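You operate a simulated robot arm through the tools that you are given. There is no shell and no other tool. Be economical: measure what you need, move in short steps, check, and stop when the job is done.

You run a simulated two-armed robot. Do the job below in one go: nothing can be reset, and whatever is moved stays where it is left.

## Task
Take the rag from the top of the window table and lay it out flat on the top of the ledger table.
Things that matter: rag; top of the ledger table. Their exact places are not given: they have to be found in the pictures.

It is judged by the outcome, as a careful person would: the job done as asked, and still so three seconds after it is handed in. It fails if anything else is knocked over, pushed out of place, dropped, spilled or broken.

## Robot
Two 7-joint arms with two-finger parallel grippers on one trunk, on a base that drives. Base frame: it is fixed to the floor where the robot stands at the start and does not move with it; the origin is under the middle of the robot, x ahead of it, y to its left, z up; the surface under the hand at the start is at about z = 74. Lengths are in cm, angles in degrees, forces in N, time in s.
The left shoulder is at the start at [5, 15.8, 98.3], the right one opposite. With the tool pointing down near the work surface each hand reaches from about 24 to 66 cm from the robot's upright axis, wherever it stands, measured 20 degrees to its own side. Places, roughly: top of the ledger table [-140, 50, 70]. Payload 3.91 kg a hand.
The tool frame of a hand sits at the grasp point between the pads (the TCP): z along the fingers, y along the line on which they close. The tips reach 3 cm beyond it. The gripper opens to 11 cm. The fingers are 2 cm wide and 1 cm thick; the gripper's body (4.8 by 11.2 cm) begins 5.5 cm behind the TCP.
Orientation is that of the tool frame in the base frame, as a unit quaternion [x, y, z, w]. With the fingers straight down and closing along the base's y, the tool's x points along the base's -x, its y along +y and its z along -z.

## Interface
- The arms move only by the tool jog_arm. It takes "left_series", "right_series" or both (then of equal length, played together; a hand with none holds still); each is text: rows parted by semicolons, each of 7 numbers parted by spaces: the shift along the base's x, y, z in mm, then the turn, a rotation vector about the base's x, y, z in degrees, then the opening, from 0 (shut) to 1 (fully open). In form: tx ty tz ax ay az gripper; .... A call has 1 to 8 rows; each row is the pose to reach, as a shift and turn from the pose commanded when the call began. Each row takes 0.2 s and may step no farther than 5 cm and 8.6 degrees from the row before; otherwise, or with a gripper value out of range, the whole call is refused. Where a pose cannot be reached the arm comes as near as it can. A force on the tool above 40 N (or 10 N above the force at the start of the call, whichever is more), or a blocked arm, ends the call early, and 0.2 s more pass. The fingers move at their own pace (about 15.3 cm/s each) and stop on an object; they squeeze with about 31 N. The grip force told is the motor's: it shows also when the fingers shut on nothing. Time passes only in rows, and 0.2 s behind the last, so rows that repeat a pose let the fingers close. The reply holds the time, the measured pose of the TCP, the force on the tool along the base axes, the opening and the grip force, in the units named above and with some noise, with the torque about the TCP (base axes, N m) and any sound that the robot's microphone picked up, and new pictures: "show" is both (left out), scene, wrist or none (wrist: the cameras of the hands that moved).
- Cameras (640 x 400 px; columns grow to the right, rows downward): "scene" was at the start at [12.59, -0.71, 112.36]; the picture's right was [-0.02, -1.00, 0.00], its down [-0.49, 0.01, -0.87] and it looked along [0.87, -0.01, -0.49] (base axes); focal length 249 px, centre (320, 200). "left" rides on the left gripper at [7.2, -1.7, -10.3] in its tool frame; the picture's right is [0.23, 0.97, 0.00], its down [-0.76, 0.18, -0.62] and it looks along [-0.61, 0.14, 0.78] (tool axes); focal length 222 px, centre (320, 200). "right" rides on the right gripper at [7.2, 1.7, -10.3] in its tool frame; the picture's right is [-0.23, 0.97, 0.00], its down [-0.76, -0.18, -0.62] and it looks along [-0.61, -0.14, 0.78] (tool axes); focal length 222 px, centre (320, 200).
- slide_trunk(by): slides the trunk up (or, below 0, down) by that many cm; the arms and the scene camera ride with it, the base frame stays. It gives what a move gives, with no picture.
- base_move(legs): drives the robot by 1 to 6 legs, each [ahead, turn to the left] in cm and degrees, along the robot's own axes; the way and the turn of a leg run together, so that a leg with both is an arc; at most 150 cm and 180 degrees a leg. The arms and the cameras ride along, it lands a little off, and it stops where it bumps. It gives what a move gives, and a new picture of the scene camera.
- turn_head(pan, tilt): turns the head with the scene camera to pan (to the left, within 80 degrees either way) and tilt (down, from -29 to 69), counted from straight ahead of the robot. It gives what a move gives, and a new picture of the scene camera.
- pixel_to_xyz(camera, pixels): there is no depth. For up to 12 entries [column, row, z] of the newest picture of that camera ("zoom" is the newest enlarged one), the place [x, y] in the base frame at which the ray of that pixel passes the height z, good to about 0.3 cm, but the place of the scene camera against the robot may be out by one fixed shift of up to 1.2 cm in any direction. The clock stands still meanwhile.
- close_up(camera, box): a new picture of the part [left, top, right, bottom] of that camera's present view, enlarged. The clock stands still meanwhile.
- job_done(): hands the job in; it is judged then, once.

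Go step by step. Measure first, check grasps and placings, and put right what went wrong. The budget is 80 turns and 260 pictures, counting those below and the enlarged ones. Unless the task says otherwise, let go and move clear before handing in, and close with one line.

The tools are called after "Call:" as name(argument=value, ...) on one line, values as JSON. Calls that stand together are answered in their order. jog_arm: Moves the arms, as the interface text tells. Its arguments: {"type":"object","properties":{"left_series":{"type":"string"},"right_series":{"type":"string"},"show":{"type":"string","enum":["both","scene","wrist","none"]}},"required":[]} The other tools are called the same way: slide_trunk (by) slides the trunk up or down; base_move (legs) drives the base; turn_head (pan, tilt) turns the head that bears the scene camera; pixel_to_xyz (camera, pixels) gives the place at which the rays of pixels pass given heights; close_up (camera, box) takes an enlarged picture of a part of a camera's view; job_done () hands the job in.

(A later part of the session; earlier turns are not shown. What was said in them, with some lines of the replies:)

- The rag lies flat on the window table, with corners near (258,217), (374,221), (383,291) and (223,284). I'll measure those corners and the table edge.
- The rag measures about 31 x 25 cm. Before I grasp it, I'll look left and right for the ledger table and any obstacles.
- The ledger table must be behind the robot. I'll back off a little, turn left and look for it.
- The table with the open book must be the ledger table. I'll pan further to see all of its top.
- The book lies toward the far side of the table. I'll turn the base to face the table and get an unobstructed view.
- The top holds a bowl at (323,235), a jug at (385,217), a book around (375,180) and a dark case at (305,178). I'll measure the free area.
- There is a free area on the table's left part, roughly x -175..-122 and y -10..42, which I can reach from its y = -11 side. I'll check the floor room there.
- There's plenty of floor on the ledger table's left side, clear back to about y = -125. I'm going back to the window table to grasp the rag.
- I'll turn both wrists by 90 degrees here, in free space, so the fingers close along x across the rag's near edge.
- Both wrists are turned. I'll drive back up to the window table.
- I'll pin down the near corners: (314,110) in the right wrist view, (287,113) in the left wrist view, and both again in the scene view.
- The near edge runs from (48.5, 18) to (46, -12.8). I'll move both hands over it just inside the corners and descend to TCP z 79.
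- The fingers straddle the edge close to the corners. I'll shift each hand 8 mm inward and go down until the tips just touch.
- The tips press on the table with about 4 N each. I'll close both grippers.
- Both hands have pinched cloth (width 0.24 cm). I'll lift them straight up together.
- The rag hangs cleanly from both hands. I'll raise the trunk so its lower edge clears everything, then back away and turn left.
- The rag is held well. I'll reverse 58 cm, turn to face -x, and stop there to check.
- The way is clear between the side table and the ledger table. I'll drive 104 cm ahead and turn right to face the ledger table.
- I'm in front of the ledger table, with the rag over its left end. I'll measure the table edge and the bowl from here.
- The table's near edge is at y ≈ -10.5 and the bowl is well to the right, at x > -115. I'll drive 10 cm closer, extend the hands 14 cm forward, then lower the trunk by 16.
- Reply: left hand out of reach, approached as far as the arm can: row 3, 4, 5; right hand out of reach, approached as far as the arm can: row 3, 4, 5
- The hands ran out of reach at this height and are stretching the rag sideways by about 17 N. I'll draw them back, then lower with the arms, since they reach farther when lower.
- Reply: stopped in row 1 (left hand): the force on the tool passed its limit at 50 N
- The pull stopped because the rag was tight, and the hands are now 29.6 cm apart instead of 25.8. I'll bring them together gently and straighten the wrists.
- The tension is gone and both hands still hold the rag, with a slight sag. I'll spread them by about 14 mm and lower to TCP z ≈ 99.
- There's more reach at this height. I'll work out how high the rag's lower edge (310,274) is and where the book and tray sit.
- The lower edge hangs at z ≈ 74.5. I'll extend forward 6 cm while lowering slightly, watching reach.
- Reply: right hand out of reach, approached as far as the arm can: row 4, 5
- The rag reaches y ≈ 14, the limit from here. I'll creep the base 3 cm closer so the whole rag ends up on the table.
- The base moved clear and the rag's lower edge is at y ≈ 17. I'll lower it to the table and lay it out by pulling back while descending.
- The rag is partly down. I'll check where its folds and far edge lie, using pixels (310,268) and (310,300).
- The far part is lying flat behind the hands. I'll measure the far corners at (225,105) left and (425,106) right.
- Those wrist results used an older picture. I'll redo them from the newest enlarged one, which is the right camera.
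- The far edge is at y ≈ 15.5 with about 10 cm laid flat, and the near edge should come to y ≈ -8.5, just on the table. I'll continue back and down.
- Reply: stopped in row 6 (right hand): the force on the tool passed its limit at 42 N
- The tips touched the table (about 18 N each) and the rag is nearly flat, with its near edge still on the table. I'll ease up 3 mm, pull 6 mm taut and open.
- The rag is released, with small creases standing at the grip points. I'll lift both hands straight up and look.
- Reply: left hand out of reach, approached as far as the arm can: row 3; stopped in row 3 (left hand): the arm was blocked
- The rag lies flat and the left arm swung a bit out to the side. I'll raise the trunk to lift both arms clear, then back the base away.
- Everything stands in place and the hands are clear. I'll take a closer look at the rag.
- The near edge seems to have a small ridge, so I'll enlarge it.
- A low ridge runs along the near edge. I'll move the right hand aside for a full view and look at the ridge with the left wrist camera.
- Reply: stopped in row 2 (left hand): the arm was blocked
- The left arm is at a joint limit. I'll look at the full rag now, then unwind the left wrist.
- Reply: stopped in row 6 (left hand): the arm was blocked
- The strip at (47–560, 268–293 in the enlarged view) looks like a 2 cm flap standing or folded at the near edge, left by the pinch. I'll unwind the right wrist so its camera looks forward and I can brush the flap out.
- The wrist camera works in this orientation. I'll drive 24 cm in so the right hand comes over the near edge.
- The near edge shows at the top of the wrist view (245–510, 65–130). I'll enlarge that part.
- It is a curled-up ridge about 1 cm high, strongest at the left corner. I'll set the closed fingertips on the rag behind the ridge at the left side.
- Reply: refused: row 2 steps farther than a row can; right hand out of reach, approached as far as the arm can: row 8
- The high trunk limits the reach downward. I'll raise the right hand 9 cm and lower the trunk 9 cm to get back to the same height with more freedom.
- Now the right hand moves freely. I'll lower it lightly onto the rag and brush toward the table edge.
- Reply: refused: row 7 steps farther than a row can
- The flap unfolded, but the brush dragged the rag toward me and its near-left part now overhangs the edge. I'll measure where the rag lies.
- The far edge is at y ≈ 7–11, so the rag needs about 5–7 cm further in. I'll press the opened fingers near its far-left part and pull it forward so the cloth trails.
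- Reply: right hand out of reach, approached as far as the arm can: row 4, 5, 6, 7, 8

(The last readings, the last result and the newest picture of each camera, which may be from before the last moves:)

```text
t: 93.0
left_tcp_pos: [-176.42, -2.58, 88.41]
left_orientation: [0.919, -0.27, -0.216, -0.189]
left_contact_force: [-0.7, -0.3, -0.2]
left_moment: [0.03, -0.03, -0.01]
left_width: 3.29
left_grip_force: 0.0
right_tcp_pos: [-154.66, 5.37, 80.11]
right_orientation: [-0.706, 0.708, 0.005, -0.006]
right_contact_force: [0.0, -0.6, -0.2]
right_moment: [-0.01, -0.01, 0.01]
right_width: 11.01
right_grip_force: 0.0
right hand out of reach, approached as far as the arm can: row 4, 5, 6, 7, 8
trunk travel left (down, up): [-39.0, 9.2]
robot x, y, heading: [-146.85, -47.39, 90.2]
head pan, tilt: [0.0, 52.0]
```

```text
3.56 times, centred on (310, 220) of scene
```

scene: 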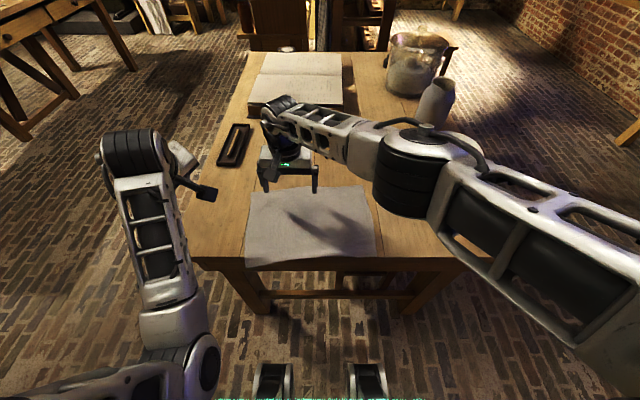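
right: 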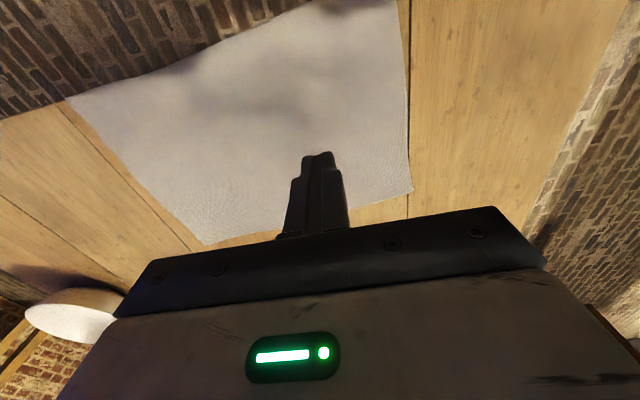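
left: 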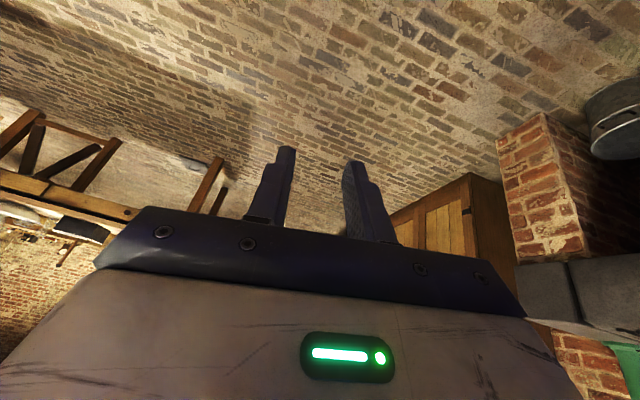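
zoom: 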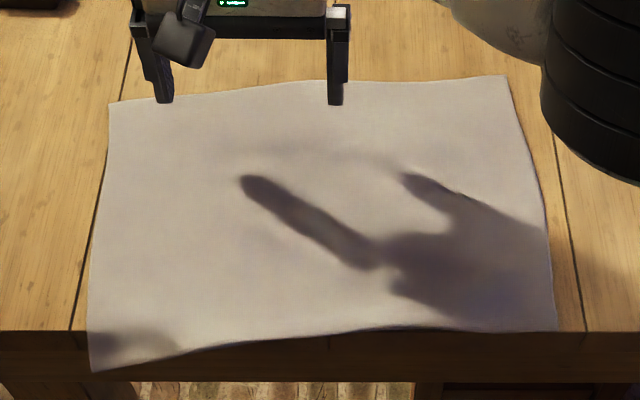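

The arm is too high and too far across to reach. The rag is nicely flat, so I'll lift off, back away and put the left arm into a good pose before another try.

Call:
jog_arm(right_series="10 -20 40 0 0 0 1;30 -40 80 0 0 0 1;60 -70 100 0 0 0 1;100 -90 100 0 0 0 1", show="none")

Call:
base_move(legs=[[-30, 0]])

Call:
jog_arm(left_series="0 -30 20 0 0 0 0.3;0 -60 40 0 0 0 0.3;0 -90 60 0 0 0 0.3;0 -120 80 0 0 0 0.3", show="scene")

```text
t: 94.0
left_tcp_pos: [-176.34, -2.44, 88.52]
left_orientation: [0.919, -0.271, -0.217, -0.188]
left_contact_force: [0.5, 0.2, -0.1]
left_moment: [0.03, 0.0, 0.03]
left_width: 3.31
left_grip_force: 0.0
right_tcp_pos: [-144.5, -3.56, 90.36]
right_orientation: [-0.706, 0.708, 0.005, -0.005]
right_contact_force: [0.9, 0.4, -0.2]
right_moment: [0.0, -0.01, -0.01]
right_width: 11.0
right_grip_force: 0.0
trunk travel left (down, up): [-39.0, 9.2]
robot x, y, heading: [-147.27, -47.27, 90.1]
head pan, tilt: [0.0, 52.0]
```

```text
t: 96.0
left_tcp_pos: [-176.25, -32.29, 88.53]
left_orientation: [0.919, -0.27, -0.216, -0.188]
left_contact_force: [-0.7, -0.5, -0.2]
left_moment: [0.03, -0.04, 0.0]
left_width: 3.31
left_grip_force: 0.2
right_tcp_pos: [-144.45, -33.35, 90.25]
right_orientation: [-0.707, 0.707, 0.005, -0.005]
right_contact_force: [-0.3, -0.3, 0.8]
right_moment: [-0.01, 0.0, 0.02]
right_width: 10.97
right_grip_force: 0.0
trunk travel left (down, up): [-39.0, 9.2]
robot x, y, heading: [-147.0, -77.4, 90.2]
head pan, tilt: [0.0, 52.0]
```

scene: 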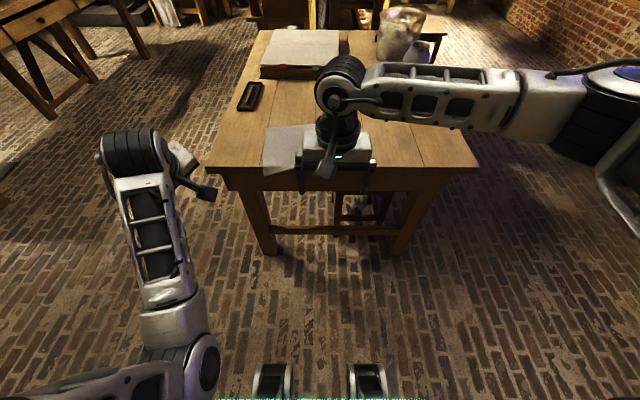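

```text
t: 97.0
left_tcp_pos: [-181.0, -42.32, 97.33]
left_orientation: [0.902, -0.267, -0.302, -0.154]
left_contact_force: [0.1, 0.7, -0.7]
left_moment: [0.0, 0.04, -0.02]
left_width: 3.31
left_grip_force: 0.0
left hand out of reach, approached as far as the arm can: row 4
right_tcp_pos: [-144.54, -33.44, 90.26]
right_orientation: [0.707, -0.707, -0.004, 0.005]
right_contact_force: [-0.7, -1.0, 1.2]
right_moment: [-0.04, -0.02, 0.0]
right_width: 10.98
right_grip_force: 0.0
trunk travel left (down, up): [-39.0, 9.2]
robot x, y, heading: [-147.29, -77.09, 90.1]
head pan, tilt: [0.0, 52.0]
stopped in row 4 (left hand): the arm was blocked; the commanded pose is now the measured one
```

scene: 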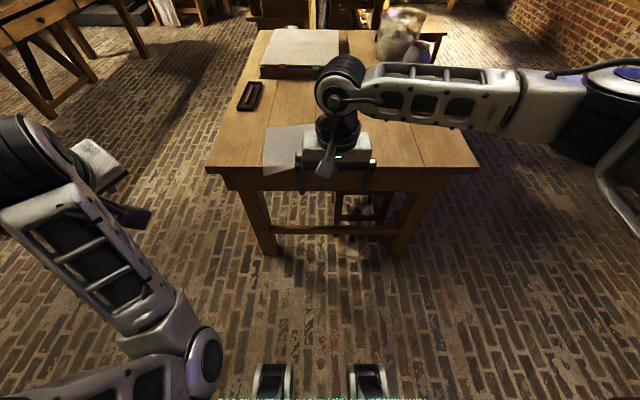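

I'll leave the left arm as it is, clear of everything. I'll reposition the base about 18 cm to the left so the right arm faces the rag squarely.

Call:
base_move(legs=[[0, 30], [36, 0], [0, -30]])

Call:
jog_arm(right_series="20 0 45 0 0 0 1;40 0 90 0 0 0 1;60 0 130 0 0 0 1", show="none")

Call:
slide_trunk(by=-15)

Call:
turn_head(pan=-15, tilt=50)

```text
t: 102.3
left_tcp_pos: [-198.41, -10.34, 97.37]
left_orientation: [0.901, -0.272, -0.3, -0.157]
left_contact_force: [0.5, -0.2, -0.5]
left_moment: [-0.01, -0.01, -0.02]
left_width: 3.3
left_grip_force: 0.0
right_tcp_pos: [-161.73, -1.71, 90.31]
right_orientation: [-0.702, 0.712, 0.005, -0.005]
right_contact_force: [0.2, -0.6, -0.5]
right_moment: [-0.02, -0.05, -0.02]
right_width: 11.0
right_grip_force: 0.0
trunk travel left (down, up): [-39.0, 9.2]
robot x, y, heading: [-165.18, -45.38, 89.5]
head pan, tilt: [0.0, 52.0]
```

scene: 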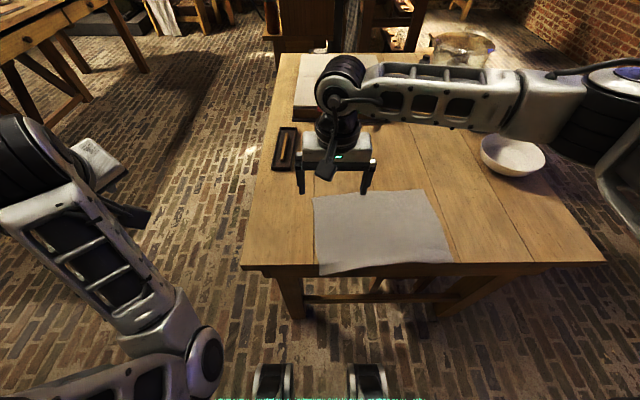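

```text
t: 103.1
left_tcp_pos: [-198.57, -10.29, 97.43]
left_orientation: [0.901, -0.271, -0.3, -0.157]
left_contact_force: [-0.1, 0.4, 0.6]
left_moment: [0.02, 0.02, -0.01]
left_width: 3.31
left_grip_force: 0.1
right_tcp_pos: [-155.85, -1.73, 103.32]
right_orientation: [-0.702, 0.712, 0.005, -0.005]
right_contact_force: [0.2, -0.2, -0.1]
right_moment: [0.01, -0.03, -0.04]
right_width: 11.01
right_grip_force: 0.0
trunk travel left (down, up): [-39.0, 9.2]
robot x, y, heading: [-164.7, -45.28, 89.6]
head pan, tilt: [0.0, 52.0]
```

```text
t: 104.8
left_tcp_pos: [-198.55, -10.22, 82.55]
left_orientation: [0.901, -0.272, -0.299, -0.158]
left_contact_force: [0.9, -0.1, -0.2]
left_moment: [0.0, 0.03, -0.04]
left_width: 3.3
left_grip_force: 0.0
right_tcp_pos: [-155.86, -1.74, 88.33]
right_orientation: [-0.702, 0.712, 0.005, -0.005]
right_contact_force: [-0.3, -0.4, 0.4]
right_moment: [-0.01, 0.03, 0.02]
right_width: 11.0
right_grip_force: 0.1
trunk travel left (down, up): [-24.0, 24.2]
robot x, y, heading: [-164.56, -45.85, 89.5]
head pan, tilt: [0.0, 52.0]
```

```text
t: 105.6
left_tcp_pos: [-198.43, -10.18, 82.31]
left_orientation: [0.901, -0.272, -0.3, -0.157]
left_contact_force: [0.2, -0.2, -0.3]
left_moment: [-0.01, -0.01, 0.0]
left_width: 3.28
left_grip_force: 0.0
right_tcp_pos: [-155.96, -1.91, 88.36]
right_orientation: [-0.702, 0.712, 0.004, -0.006]
right_contact_force: [0.5, 0.5, 0.4]
right_moment: [-0.01, -0.01, 0.04]
right_width: 11.0
right_grip_force: 0.0
trunk travel left (down, up): [-24.0, 24.2]
robot x, y, heading: [-164.8, -45.29, 89.4]
head pan, tilt: [-15.0, 50.0]
```

scene: 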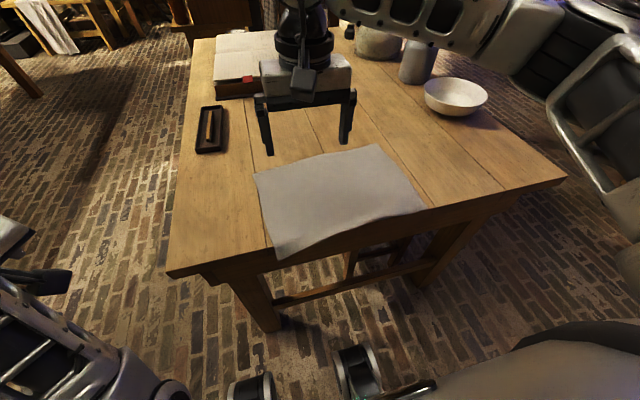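

From here the view is clear: the rag is flat, with only its near-left edge overhanging at (280,255). I'll press both fingertips near its far-left edge and drag it forward 5 cm.

Call:
jog_arm(right_series="-10 30 -30 0 0 0 1;-10 54 -70 0 0 0 1;-10 54 -115 0 0 0 1;-10 54 -131 0 0 0 1;-10 70 -132 0 0 0 1;-10 87 -132 0 0 0 1;-10 104 -132 0 0 0 1;-10 104 -132 0 0 0 1", show="scene")

```text
t: 107.4
left_tcp_pos: [-198.5, -10.26, 82.36]
left_orientation: [0.901, -0.271, -0.299, -0.157]
left_contact_force: [0.8, 0.8, -0.1]
left_moment: [-0.02, 0.01, -0.05]
left_width: 3.29
left_grip_force: 0.0
right_tcp_pos: [-156.77, 8.59, 75.33]
right_orientation: [-0.702, 0.712, 0.005, -0.005]
right_contact_force: [0.0, -1.5, 5.7]
right_moment: [-0.03, -0.42, -0.09]
right_width: 11.01
right_grip_force: 0.2
trunk travel left (down, up): [-24.0, 24.2]
robot x, y, heading: [-164.82, -45.63, 89.3]
head pan, tilt: [-15.0, 50.0]
```

scene: 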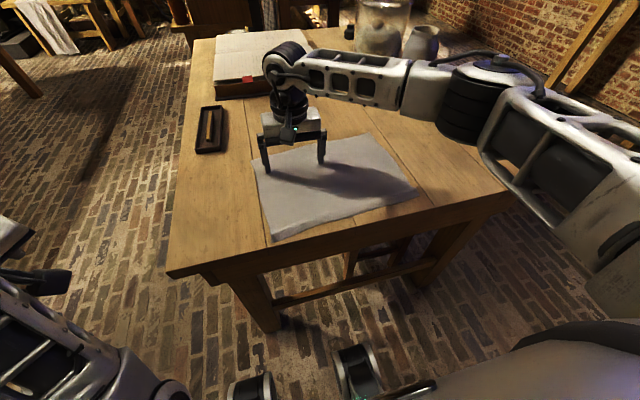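

The drag worked: the whole rag moved in and stayed flat. I'll pull it 4 cm further, then lift straight up.

Call:
jog_arm(right_series="0 15 0 0 0 0 1;0 30 0 0 0 0 1;0 42 0 0 0 0 1;0 42 10 0 0 0 1;0 42 50 0 0 0 1;0 42 95 0 0 0 1;0 10 125 0 0 0 1;0 -30 140 0 0 0 1", show="scene")

```text
t: 109.2
left_tcp_pos: [-198.48, -10.27, 82.29]
left_orientation: [0.901, -0.272, -0.3, -0.156]
left_contact_force: [-0.1, 0.2, 0.4]
left_moment: [0.02, 0.01, 0.01]
left_width: 3.3
left_grip_force: 0.0
right_tcp_pos: [-157.09, 5.59, 89.19]
right_orientation: [-0.701, 0.713, 0.005, -0.006]
right_contact_force: [-0.3, 0.9, -0.4]
right_moment: [0.01, -0.03, 0.02]
right_width: 11.0
right_grip_force: 0.0
trunk travel left (down, up): [-24.0, 24.2]
robot x, y, heading: [-164.59, -45.3, 89.4]
head pan, tilt: [-15.0, 50.0]
```

scene: 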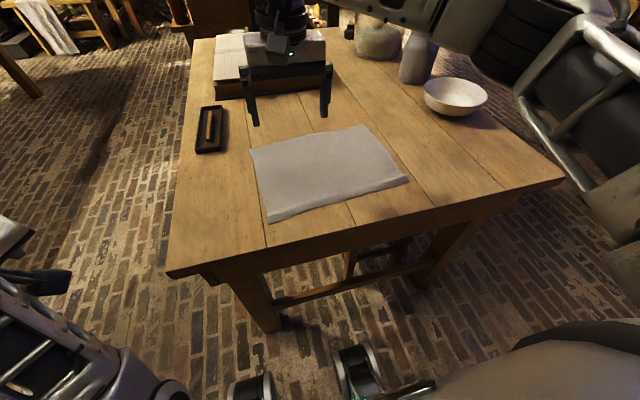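

The whole rag is now on the table. I'll zoom in to check it for folds.

Call:
close_up(camera="scene", box=[235, 115, 425, 235])

Call:
pixel_to_xyz(camera="scene", pixels=[[250, 150, 72], [364, 126, 72], [409, 182, 72], [268, 222, 72], [263, 247, 72]])

```text
3.33 times, centred on (330, 175) of scene
```

zoom: 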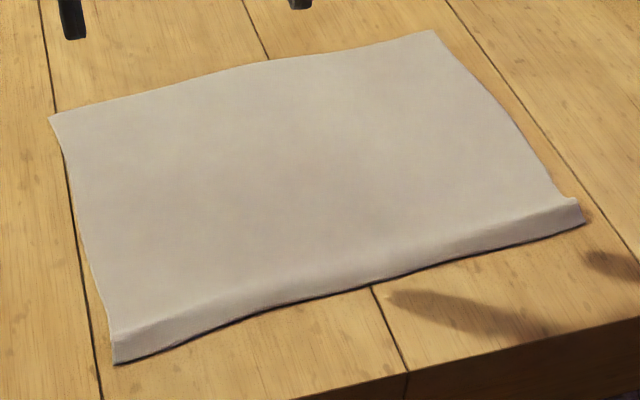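

```text
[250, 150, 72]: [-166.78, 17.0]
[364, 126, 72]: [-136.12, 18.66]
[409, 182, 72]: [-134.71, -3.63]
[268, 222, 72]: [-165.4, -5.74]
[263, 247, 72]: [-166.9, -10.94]
```

The rag lies wholly on the table, but a slight ridge remains about 2 cm from its near edge. I'll press it lightly with both tips, smooth outward 3 cm on the left part, then lift.

Call:
jog_arm(right_series="0 -40 -20 0 0 0 1;0 -71 -50 0 0 0 1;0 -71 -95 0 0 0 1;0 -71 -130 0 0 0 1;0 -71 -138 0 0 0 1;0 -86 -138 0 0 0 1;0 -101 -138 0 0 0 1;0 -101 -100 0 0 0 1", show="scene")

Call:
close_up(camera="scene", box=[235, 115, 425, 250])

```text
t: 111.0
left_tcp_pos: [-198.49, -10.19, 82.36]
left_orientation: [0.901, -0.272, -0.3, -0.156]
left_contact_force: [0.1, 0.2, 0.4]
left_moment: [-0.02, 0.01, 0.01]
left_width: 3.31
left_grip_force: 0.0
right_tcp_pos: [-156.83, -4.52, 79.15]
right_orientation: [-0.702, 0.712, 0.005, -0.006]
right_contact_force: [0.0, 0.2, -0.4]
right_moment: [0.02, -0.01, -0.01]
right_width: 11.01
right_grip_force: 0.0
trunk travel left (down, up): [-24.0, 24.2]
robot x, y, heading: [-165.08, -45.49, 89.5]
head pan, tilt: [-15.0, 50.0]
```

scene: 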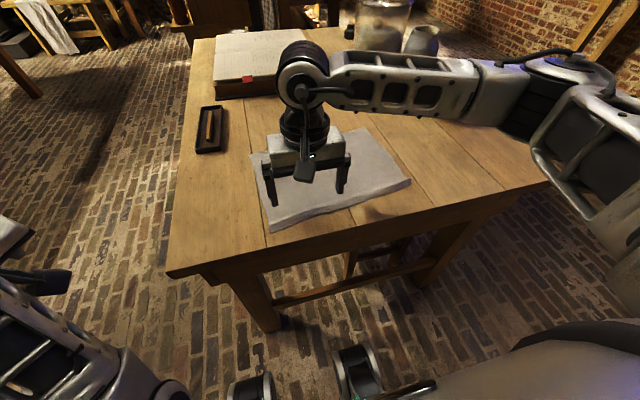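

```text
2.96 times, centred on (330, 182) of scene
```

zoom: 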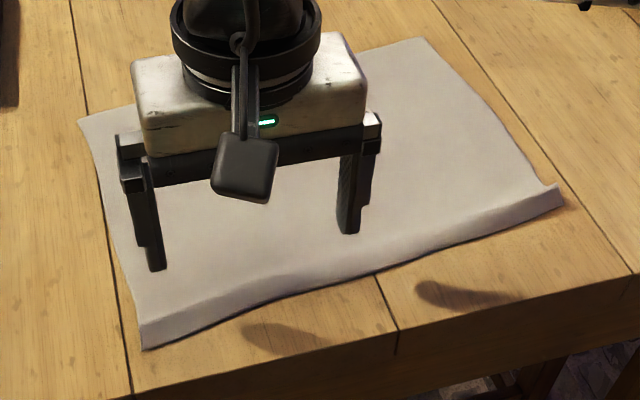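

The rag slid about 1 cm and the ridge stayed, because the tips never reached the crest. I'll measure the crest line and the hem.

Call:
pixel_to_xyz(camera="zoom", pixels=[[138, 318, 73], [143, 348, 72], [300, 273, 73], [300, 300, 72], [450, 232, 73], [450, 252, 72], [556, 184, 73], [564, 205, 72]])

```text
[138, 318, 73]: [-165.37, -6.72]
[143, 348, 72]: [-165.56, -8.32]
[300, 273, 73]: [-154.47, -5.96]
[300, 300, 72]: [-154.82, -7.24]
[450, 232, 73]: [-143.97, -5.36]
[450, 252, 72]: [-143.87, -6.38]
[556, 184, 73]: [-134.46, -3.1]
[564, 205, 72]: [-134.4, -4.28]
```

The crest is only about 1.3 cm from the hem. I'll press straight down on it at several places along its length.

Call:
jog_arm(right_series="0 -20 5 0 0 0 1;0 -20 -30 0 0 0 1;0 -20 -40 0 0 0 1;0 -25 -41 0 0 0 1;0 -28 0 0 0 0 1;50 -18 5 0 0 0 1;55 -18 -35 0 0 0 1;55 -22 -41 0 0 0 1", show="none")

Call:
jog_arm(right_series="0 -3 0 0 0 0 1;0 -3 42 0 0 0 1;46 12 46 0 0 0 1;90 16 46 0 0 0 1;90 16 5 0 0 0 1;90 16 0 0 0 0 1;90 11 0 0 0 0 1;90 11 45 0 0 0 1", show="none")

Call:
jog_arm(right_series="20 20 45 0 0 0 1;40 60 80 0 0 0 1;60 100 100 0 0 0 1", show="scene")

Call:
close_up(camera="scene", box=[235, 115, 425, 250])

```text
refused: row 6 steps farther than a row can; nothing moved
```

```text
t: 112.8
left_tcp_pos: [-198.43, -10.19, 82.42]
left_orientation: [0.901, -0.272, -0.299, -0.157]
left_contact_force: [0.0, 0.5, -0.2]
left_moment: [0.01, -0.01, 0.02]
left_width: 3.29
left_grip_force: 0.0
right_tcp_pos: [-147.94, -3.43, 83.77]
right_orientation: [-0.702, 0.712, 0.004, -0.005]
right_contact_force: [0.8, -0.1, 0.8]
right_moment: [-0.01, 0.03, -0.01]
right_width: 10.99
right_grip_force: 0.0
trunk travel left (down, up): [-24.0, 24.2]
robot x, y, heading: [-164.73, -45.42, 89.5]
head pan, tilt: [-15.0, 50.0]
```

```text
refused: row 1 steps farther than a row can; nothing moved
```

```text
2.96 times, centred on (330, 182) of scene
```

zoom: 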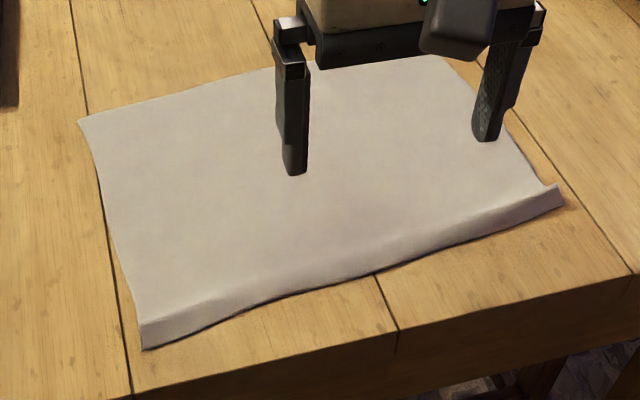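

Two calls were refused for step size, and the one that ran stayed in the air, so nothing was disturbed. I'll now press on the crest here with proper steps.

Call:
jog_arm(right_series="0 -26 -40 0 0 0 1;0 -26 -76 0 0 0 1;0 -26 -87 0 0 0 1;0 -30 -87 0 0 0 1;0 -34 -87 0 0 0 1;0 -34 -50 0 0 0 1", show="none")

Call:
close_up(camera="scene", box=[235, 115, 425, 250])

```text
t: 114.2
left_tcp_pos: [-198.48, -10.35, 82.31]
left_orientation: [0.901, -0.272, -0.3, -0.157]
left_contact_force: [-0.1, 0.4, -0.4]
left_moment: [-0.03, 0.01, 0.02]
left_width: 3.3
left_grip_force: 0.0
right_tcp_pos: [-147.83, -6.92, 78.46]
right_orientation: [-0.702, 0.712, 0.003, -0.006]
right_contact_force: [-0.4, -0.8, -0.4]
right_moment: [0.03, -0.01, 0.02]
right_width: 10.99
right_grip_force: 0.0
trunk travel left (down, up): [-24.0, 24.2]
robot x, y, heading: [-164.84, -45.59, 89.4]
head pan, tilt: [-15.0, 50.0]
```

```text
2.96 times, centred on (330, 182) of scene
```

zoom: 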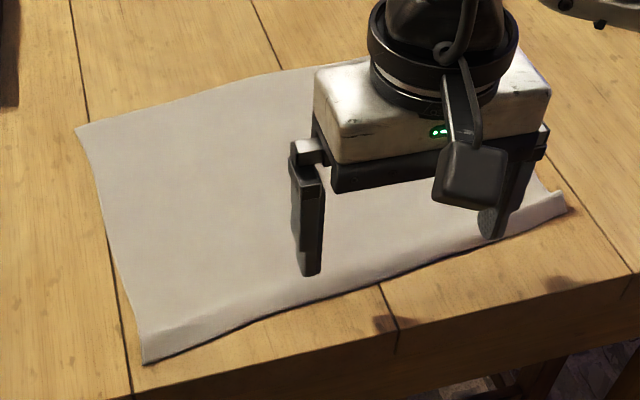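

The ridge is lower in the middle now. I'll press the left end straight down without any sideways motion.

Call:
jog_arm(right_series="-45 -3 15 0 0 0 1;-92 -8 15 0 0 0 1;-92 -8 -20 0 0 0 1;-92 -8 -34 0 0 0 1;-92 -8 -36 0 0 0 1;-92 -8 -36 0 0 0 1;-92 -8 10 0 0 0 1;-92 -8 50 0 0 0 1", show="none")

Call:
close_up(camera="scene", box=[235, 115, 425, 250])

```text
t: 116.0
left_tcp_pos: [-198.44, -10.07, 82.39]
left_orientation: [0.901, -0.272, -0.3, -0.157]
left_contact_force: [-0.1, 0.9, 0.3]
left_moment: [0.01, -0.02, 0.02]
left_width: 3.31
left_grip_force: 0.1
right_tcp_pos: [-157.01, -7.61, 83.61]
right_orientation: [-0.701, 0.713, 0.004, -0.005]
right_contact_force: [0.6, 0.0, 0.2]
right_moment: [-0.01, 0.01, -0.01]
right_width: 10.99
right_grip_force: 0.0
trunk travel left (down, up): [-24.0, 24.2]
robot x, y, heading: [-165.31, -45.19, 89.2]
head pan, tilt: [-15.0, 50.0]
```

```text
2.96 times, centred on (330, 182) of scene
```

zoom: 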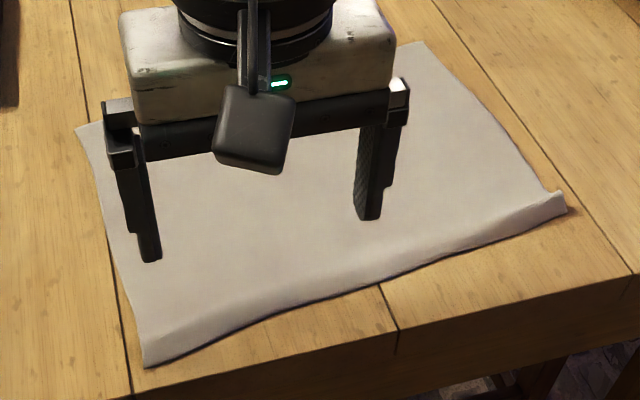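

The ridge is shallower. I'll press the right end next and measure the hem's distance to the table edge.

Call:
pixel_to_xyz(camera="zoom", pixels=[[147, 367, 72], [300, 306, 72], [450, 255, 72], [568, 210, 72], [556, 190, 73], [160, 394, 72], [76, 131, 72], [425, 42, 72]])

Call:
jog_arm(right_series="48 5 0 0 0 0 1;96 14 0 0 0 0 1;143 22 0 0 0 0 1;152 27 -45 0 0 0 1;152 27 -80 0 0 0 1;152 27 -87 0 0 0 1;152 27 -87 0 0 0 1;152 27 -40 0 0 0 1", show="none")

Call:
jog_arm(right_series="0 30 35 0 0 0 1;20 60 70 0 0 0 1;40 90 90 0 0 0 1", show="scene")

Call:
close_up(camera="scene", box=[235, 115, 425, 250])

```text
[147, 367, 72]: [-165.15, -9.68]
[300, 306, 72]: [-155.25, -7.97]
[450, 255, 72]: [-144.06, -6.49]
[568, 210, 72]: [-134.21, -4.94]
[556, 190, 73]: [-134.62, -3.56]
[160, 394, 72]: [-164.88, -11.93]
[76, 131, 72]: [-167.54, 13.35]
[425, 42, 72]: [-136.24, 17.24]
```

```text
t: 117.8
left_tcp_pos: [-198.47, -10.13, 82.31]
left_orientation: [0.901, -0.272, -0.3, -0.157]
left_contact_force: [-0.8, -0.3, 0.2]
left_moment: [-0.01, 0.0, 0.01]
left_width: 3.33
left_grip_force: 0.0
right_tcp_pos: [-141.81, -4.78, 79.48]
right_orientation: [-0.702, 0.712, 0.005, -0.005]
right_contact_force: [0.0, -0.3, -0.4]
right_moment: [-0.01, -0.02, -0.01]
right_width: 10.99
right_grip_force: 0.1
trunk travel left (down, up): [-24.0, 24.2]
robot x, y, heading: [-164.47, -45.69, 89.4]
head pan, tilt: [-15.0, 50.0]
```

```text
refused: row 2 steps farther than a row can; nothing moved
```

```text
2.96 times, centred on (330, 182) of scene
```

zoom: 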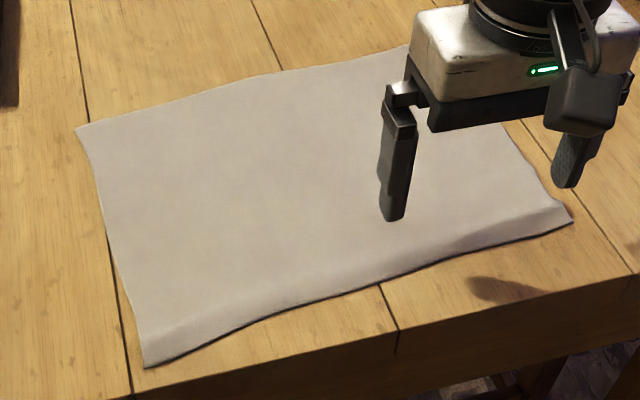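

The rag is now practically flat, and every edge is at least about 1.5 cm inside the table top. I'll lift the hand straight up and back the base away.

Call:
jog_arm(right_series="0 0 40 0 0 0 1;0 0 80 0 0 0 1;0 0 120 0 0 0 1", show="none")

Call:
base_move(legs=[[-30, 0]])

Call:
turn_head(pan=-15, tilt=35)

Call:
close_up(camera="scene", box=[170, 60, 490, 260])

```text
t: 118.6
left_tcp_pos: [-198.39, -10.28, 82.44]
left_orientation: [0.901, -0.272, -0.3, -0.157]
left_contact_force: [0.0, 0.5, 0.6]
left_moment: [0.03, 0.0, -0.01]
left_width: 3.27
left_grip_force: 0.0
right_tcp_pos: [-141.92, -4.65, 91.78]
right_orientation: [-0.702, 0.712, 0.004, -0.005]
right_contact_force: [0.3, 0.5, 0.1]
right_moment: [-0.03, 0.0, -0.03]
right_width: 11.0
right_grip_force: 0.0
trunk travel left (down, up): [-24.0, 24.2]
robot x, y, heading: [-164.95, -45.21, 89.2]
head pan, tilt: [-15.0, 50.0]
```

```text
t: 120.6
left_tcp_pos: [-198.72, -40.0, 82.43]
left_orientation: [0.9, -0.273, -0.3, -0.158]
left_contact_force: [-0.8, 0.1, -0.3]
left_moment: [0.01, 0.03, -0.02]
left_width: 3.29
left_grip_force: 0.0
right_tcp_pos: [-142.08, -34.6, 91.67]
right_orientation: [-0.701, 0.714, 0.004, -0.006]
right_contact_force: [0.6, 0.1, -0.2]
right_moment: [-0.03, 0.02, 0.0]
right_width: 11.0
right_grip_force: 0.1
trunk travel left (down, up): [-24.0, 24.2]
robot x, y, heading: [-165.38, -75.08, 89.3]
head pan, tilt: [-15.0, 50.0]
```

scene: 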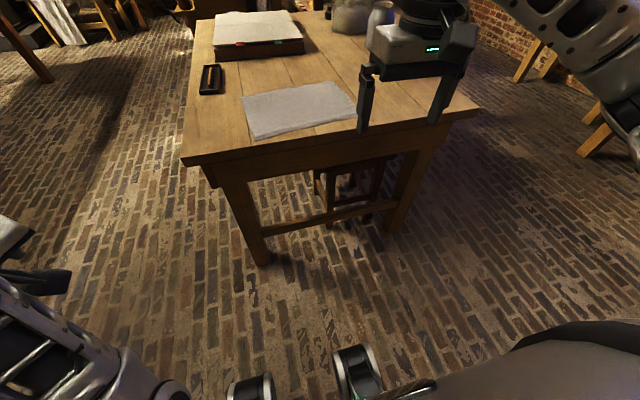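

```text
t: 121.4
left_tcp_pos: [-198.8, -40.0, 82.36]
left_orientation: [0.901, -0.272, -0.299, -0.158]
left_contact_force: [-0.4, -0.8, -1.0]
left_moment: [-0.05, 0.03, -0.01]
left_width: 3.27
left_grip_force: 0.1
right_tcp_pos: [-142.27, -34.52, 91.73]
right_orientation: [-0.701, 0.713, 0.004, -0.006]
right_contact_force: [-0.5, -0.9, 0.2]
right_moment: [-0.01, 0.01, 0.05]
right_width: 11.02
right_grip_force: 0.0
trunk travel left (down, up): [-24.0, 24.2]
robot x, y, heading: [-165.73, -75.44, 89.2]
head pan, tilt: [-15.0, 35.0]
```

scene: 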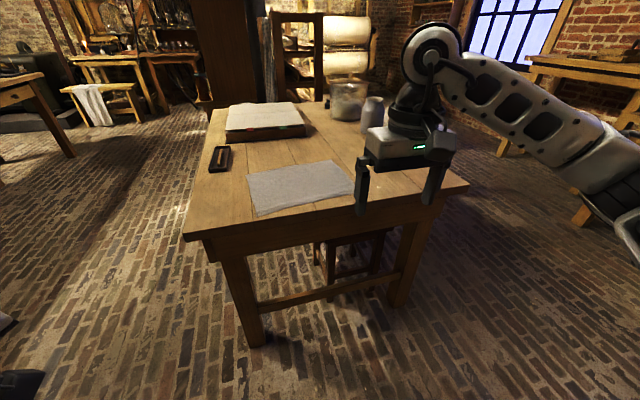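

```text
2.00 times, centred on (330, 160) of scene
```

zoom: 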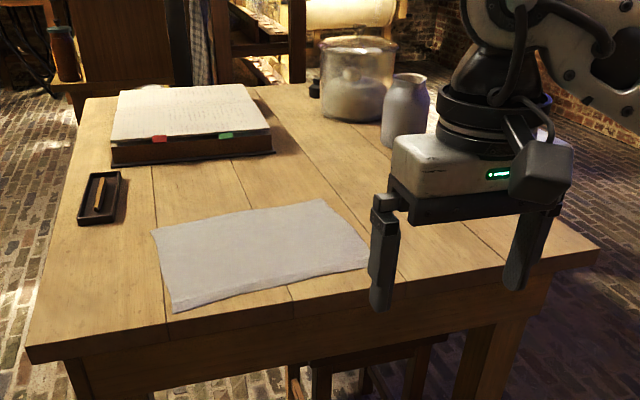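

The rag lies spread out on the ledger table top. The book, tray, jug and jar stand where they were; the bowl is hidden behind the gripper here but was in place when last seen. Both hands are empty and clear, so I'm handing in.

Call:
job_done()

```text
The job is handed in.
```

The rag is off the window table and laid out flat on the ledger table, all of it on the top. Only a faint ridge is left along its near edge, and I saw nothing else out of place.
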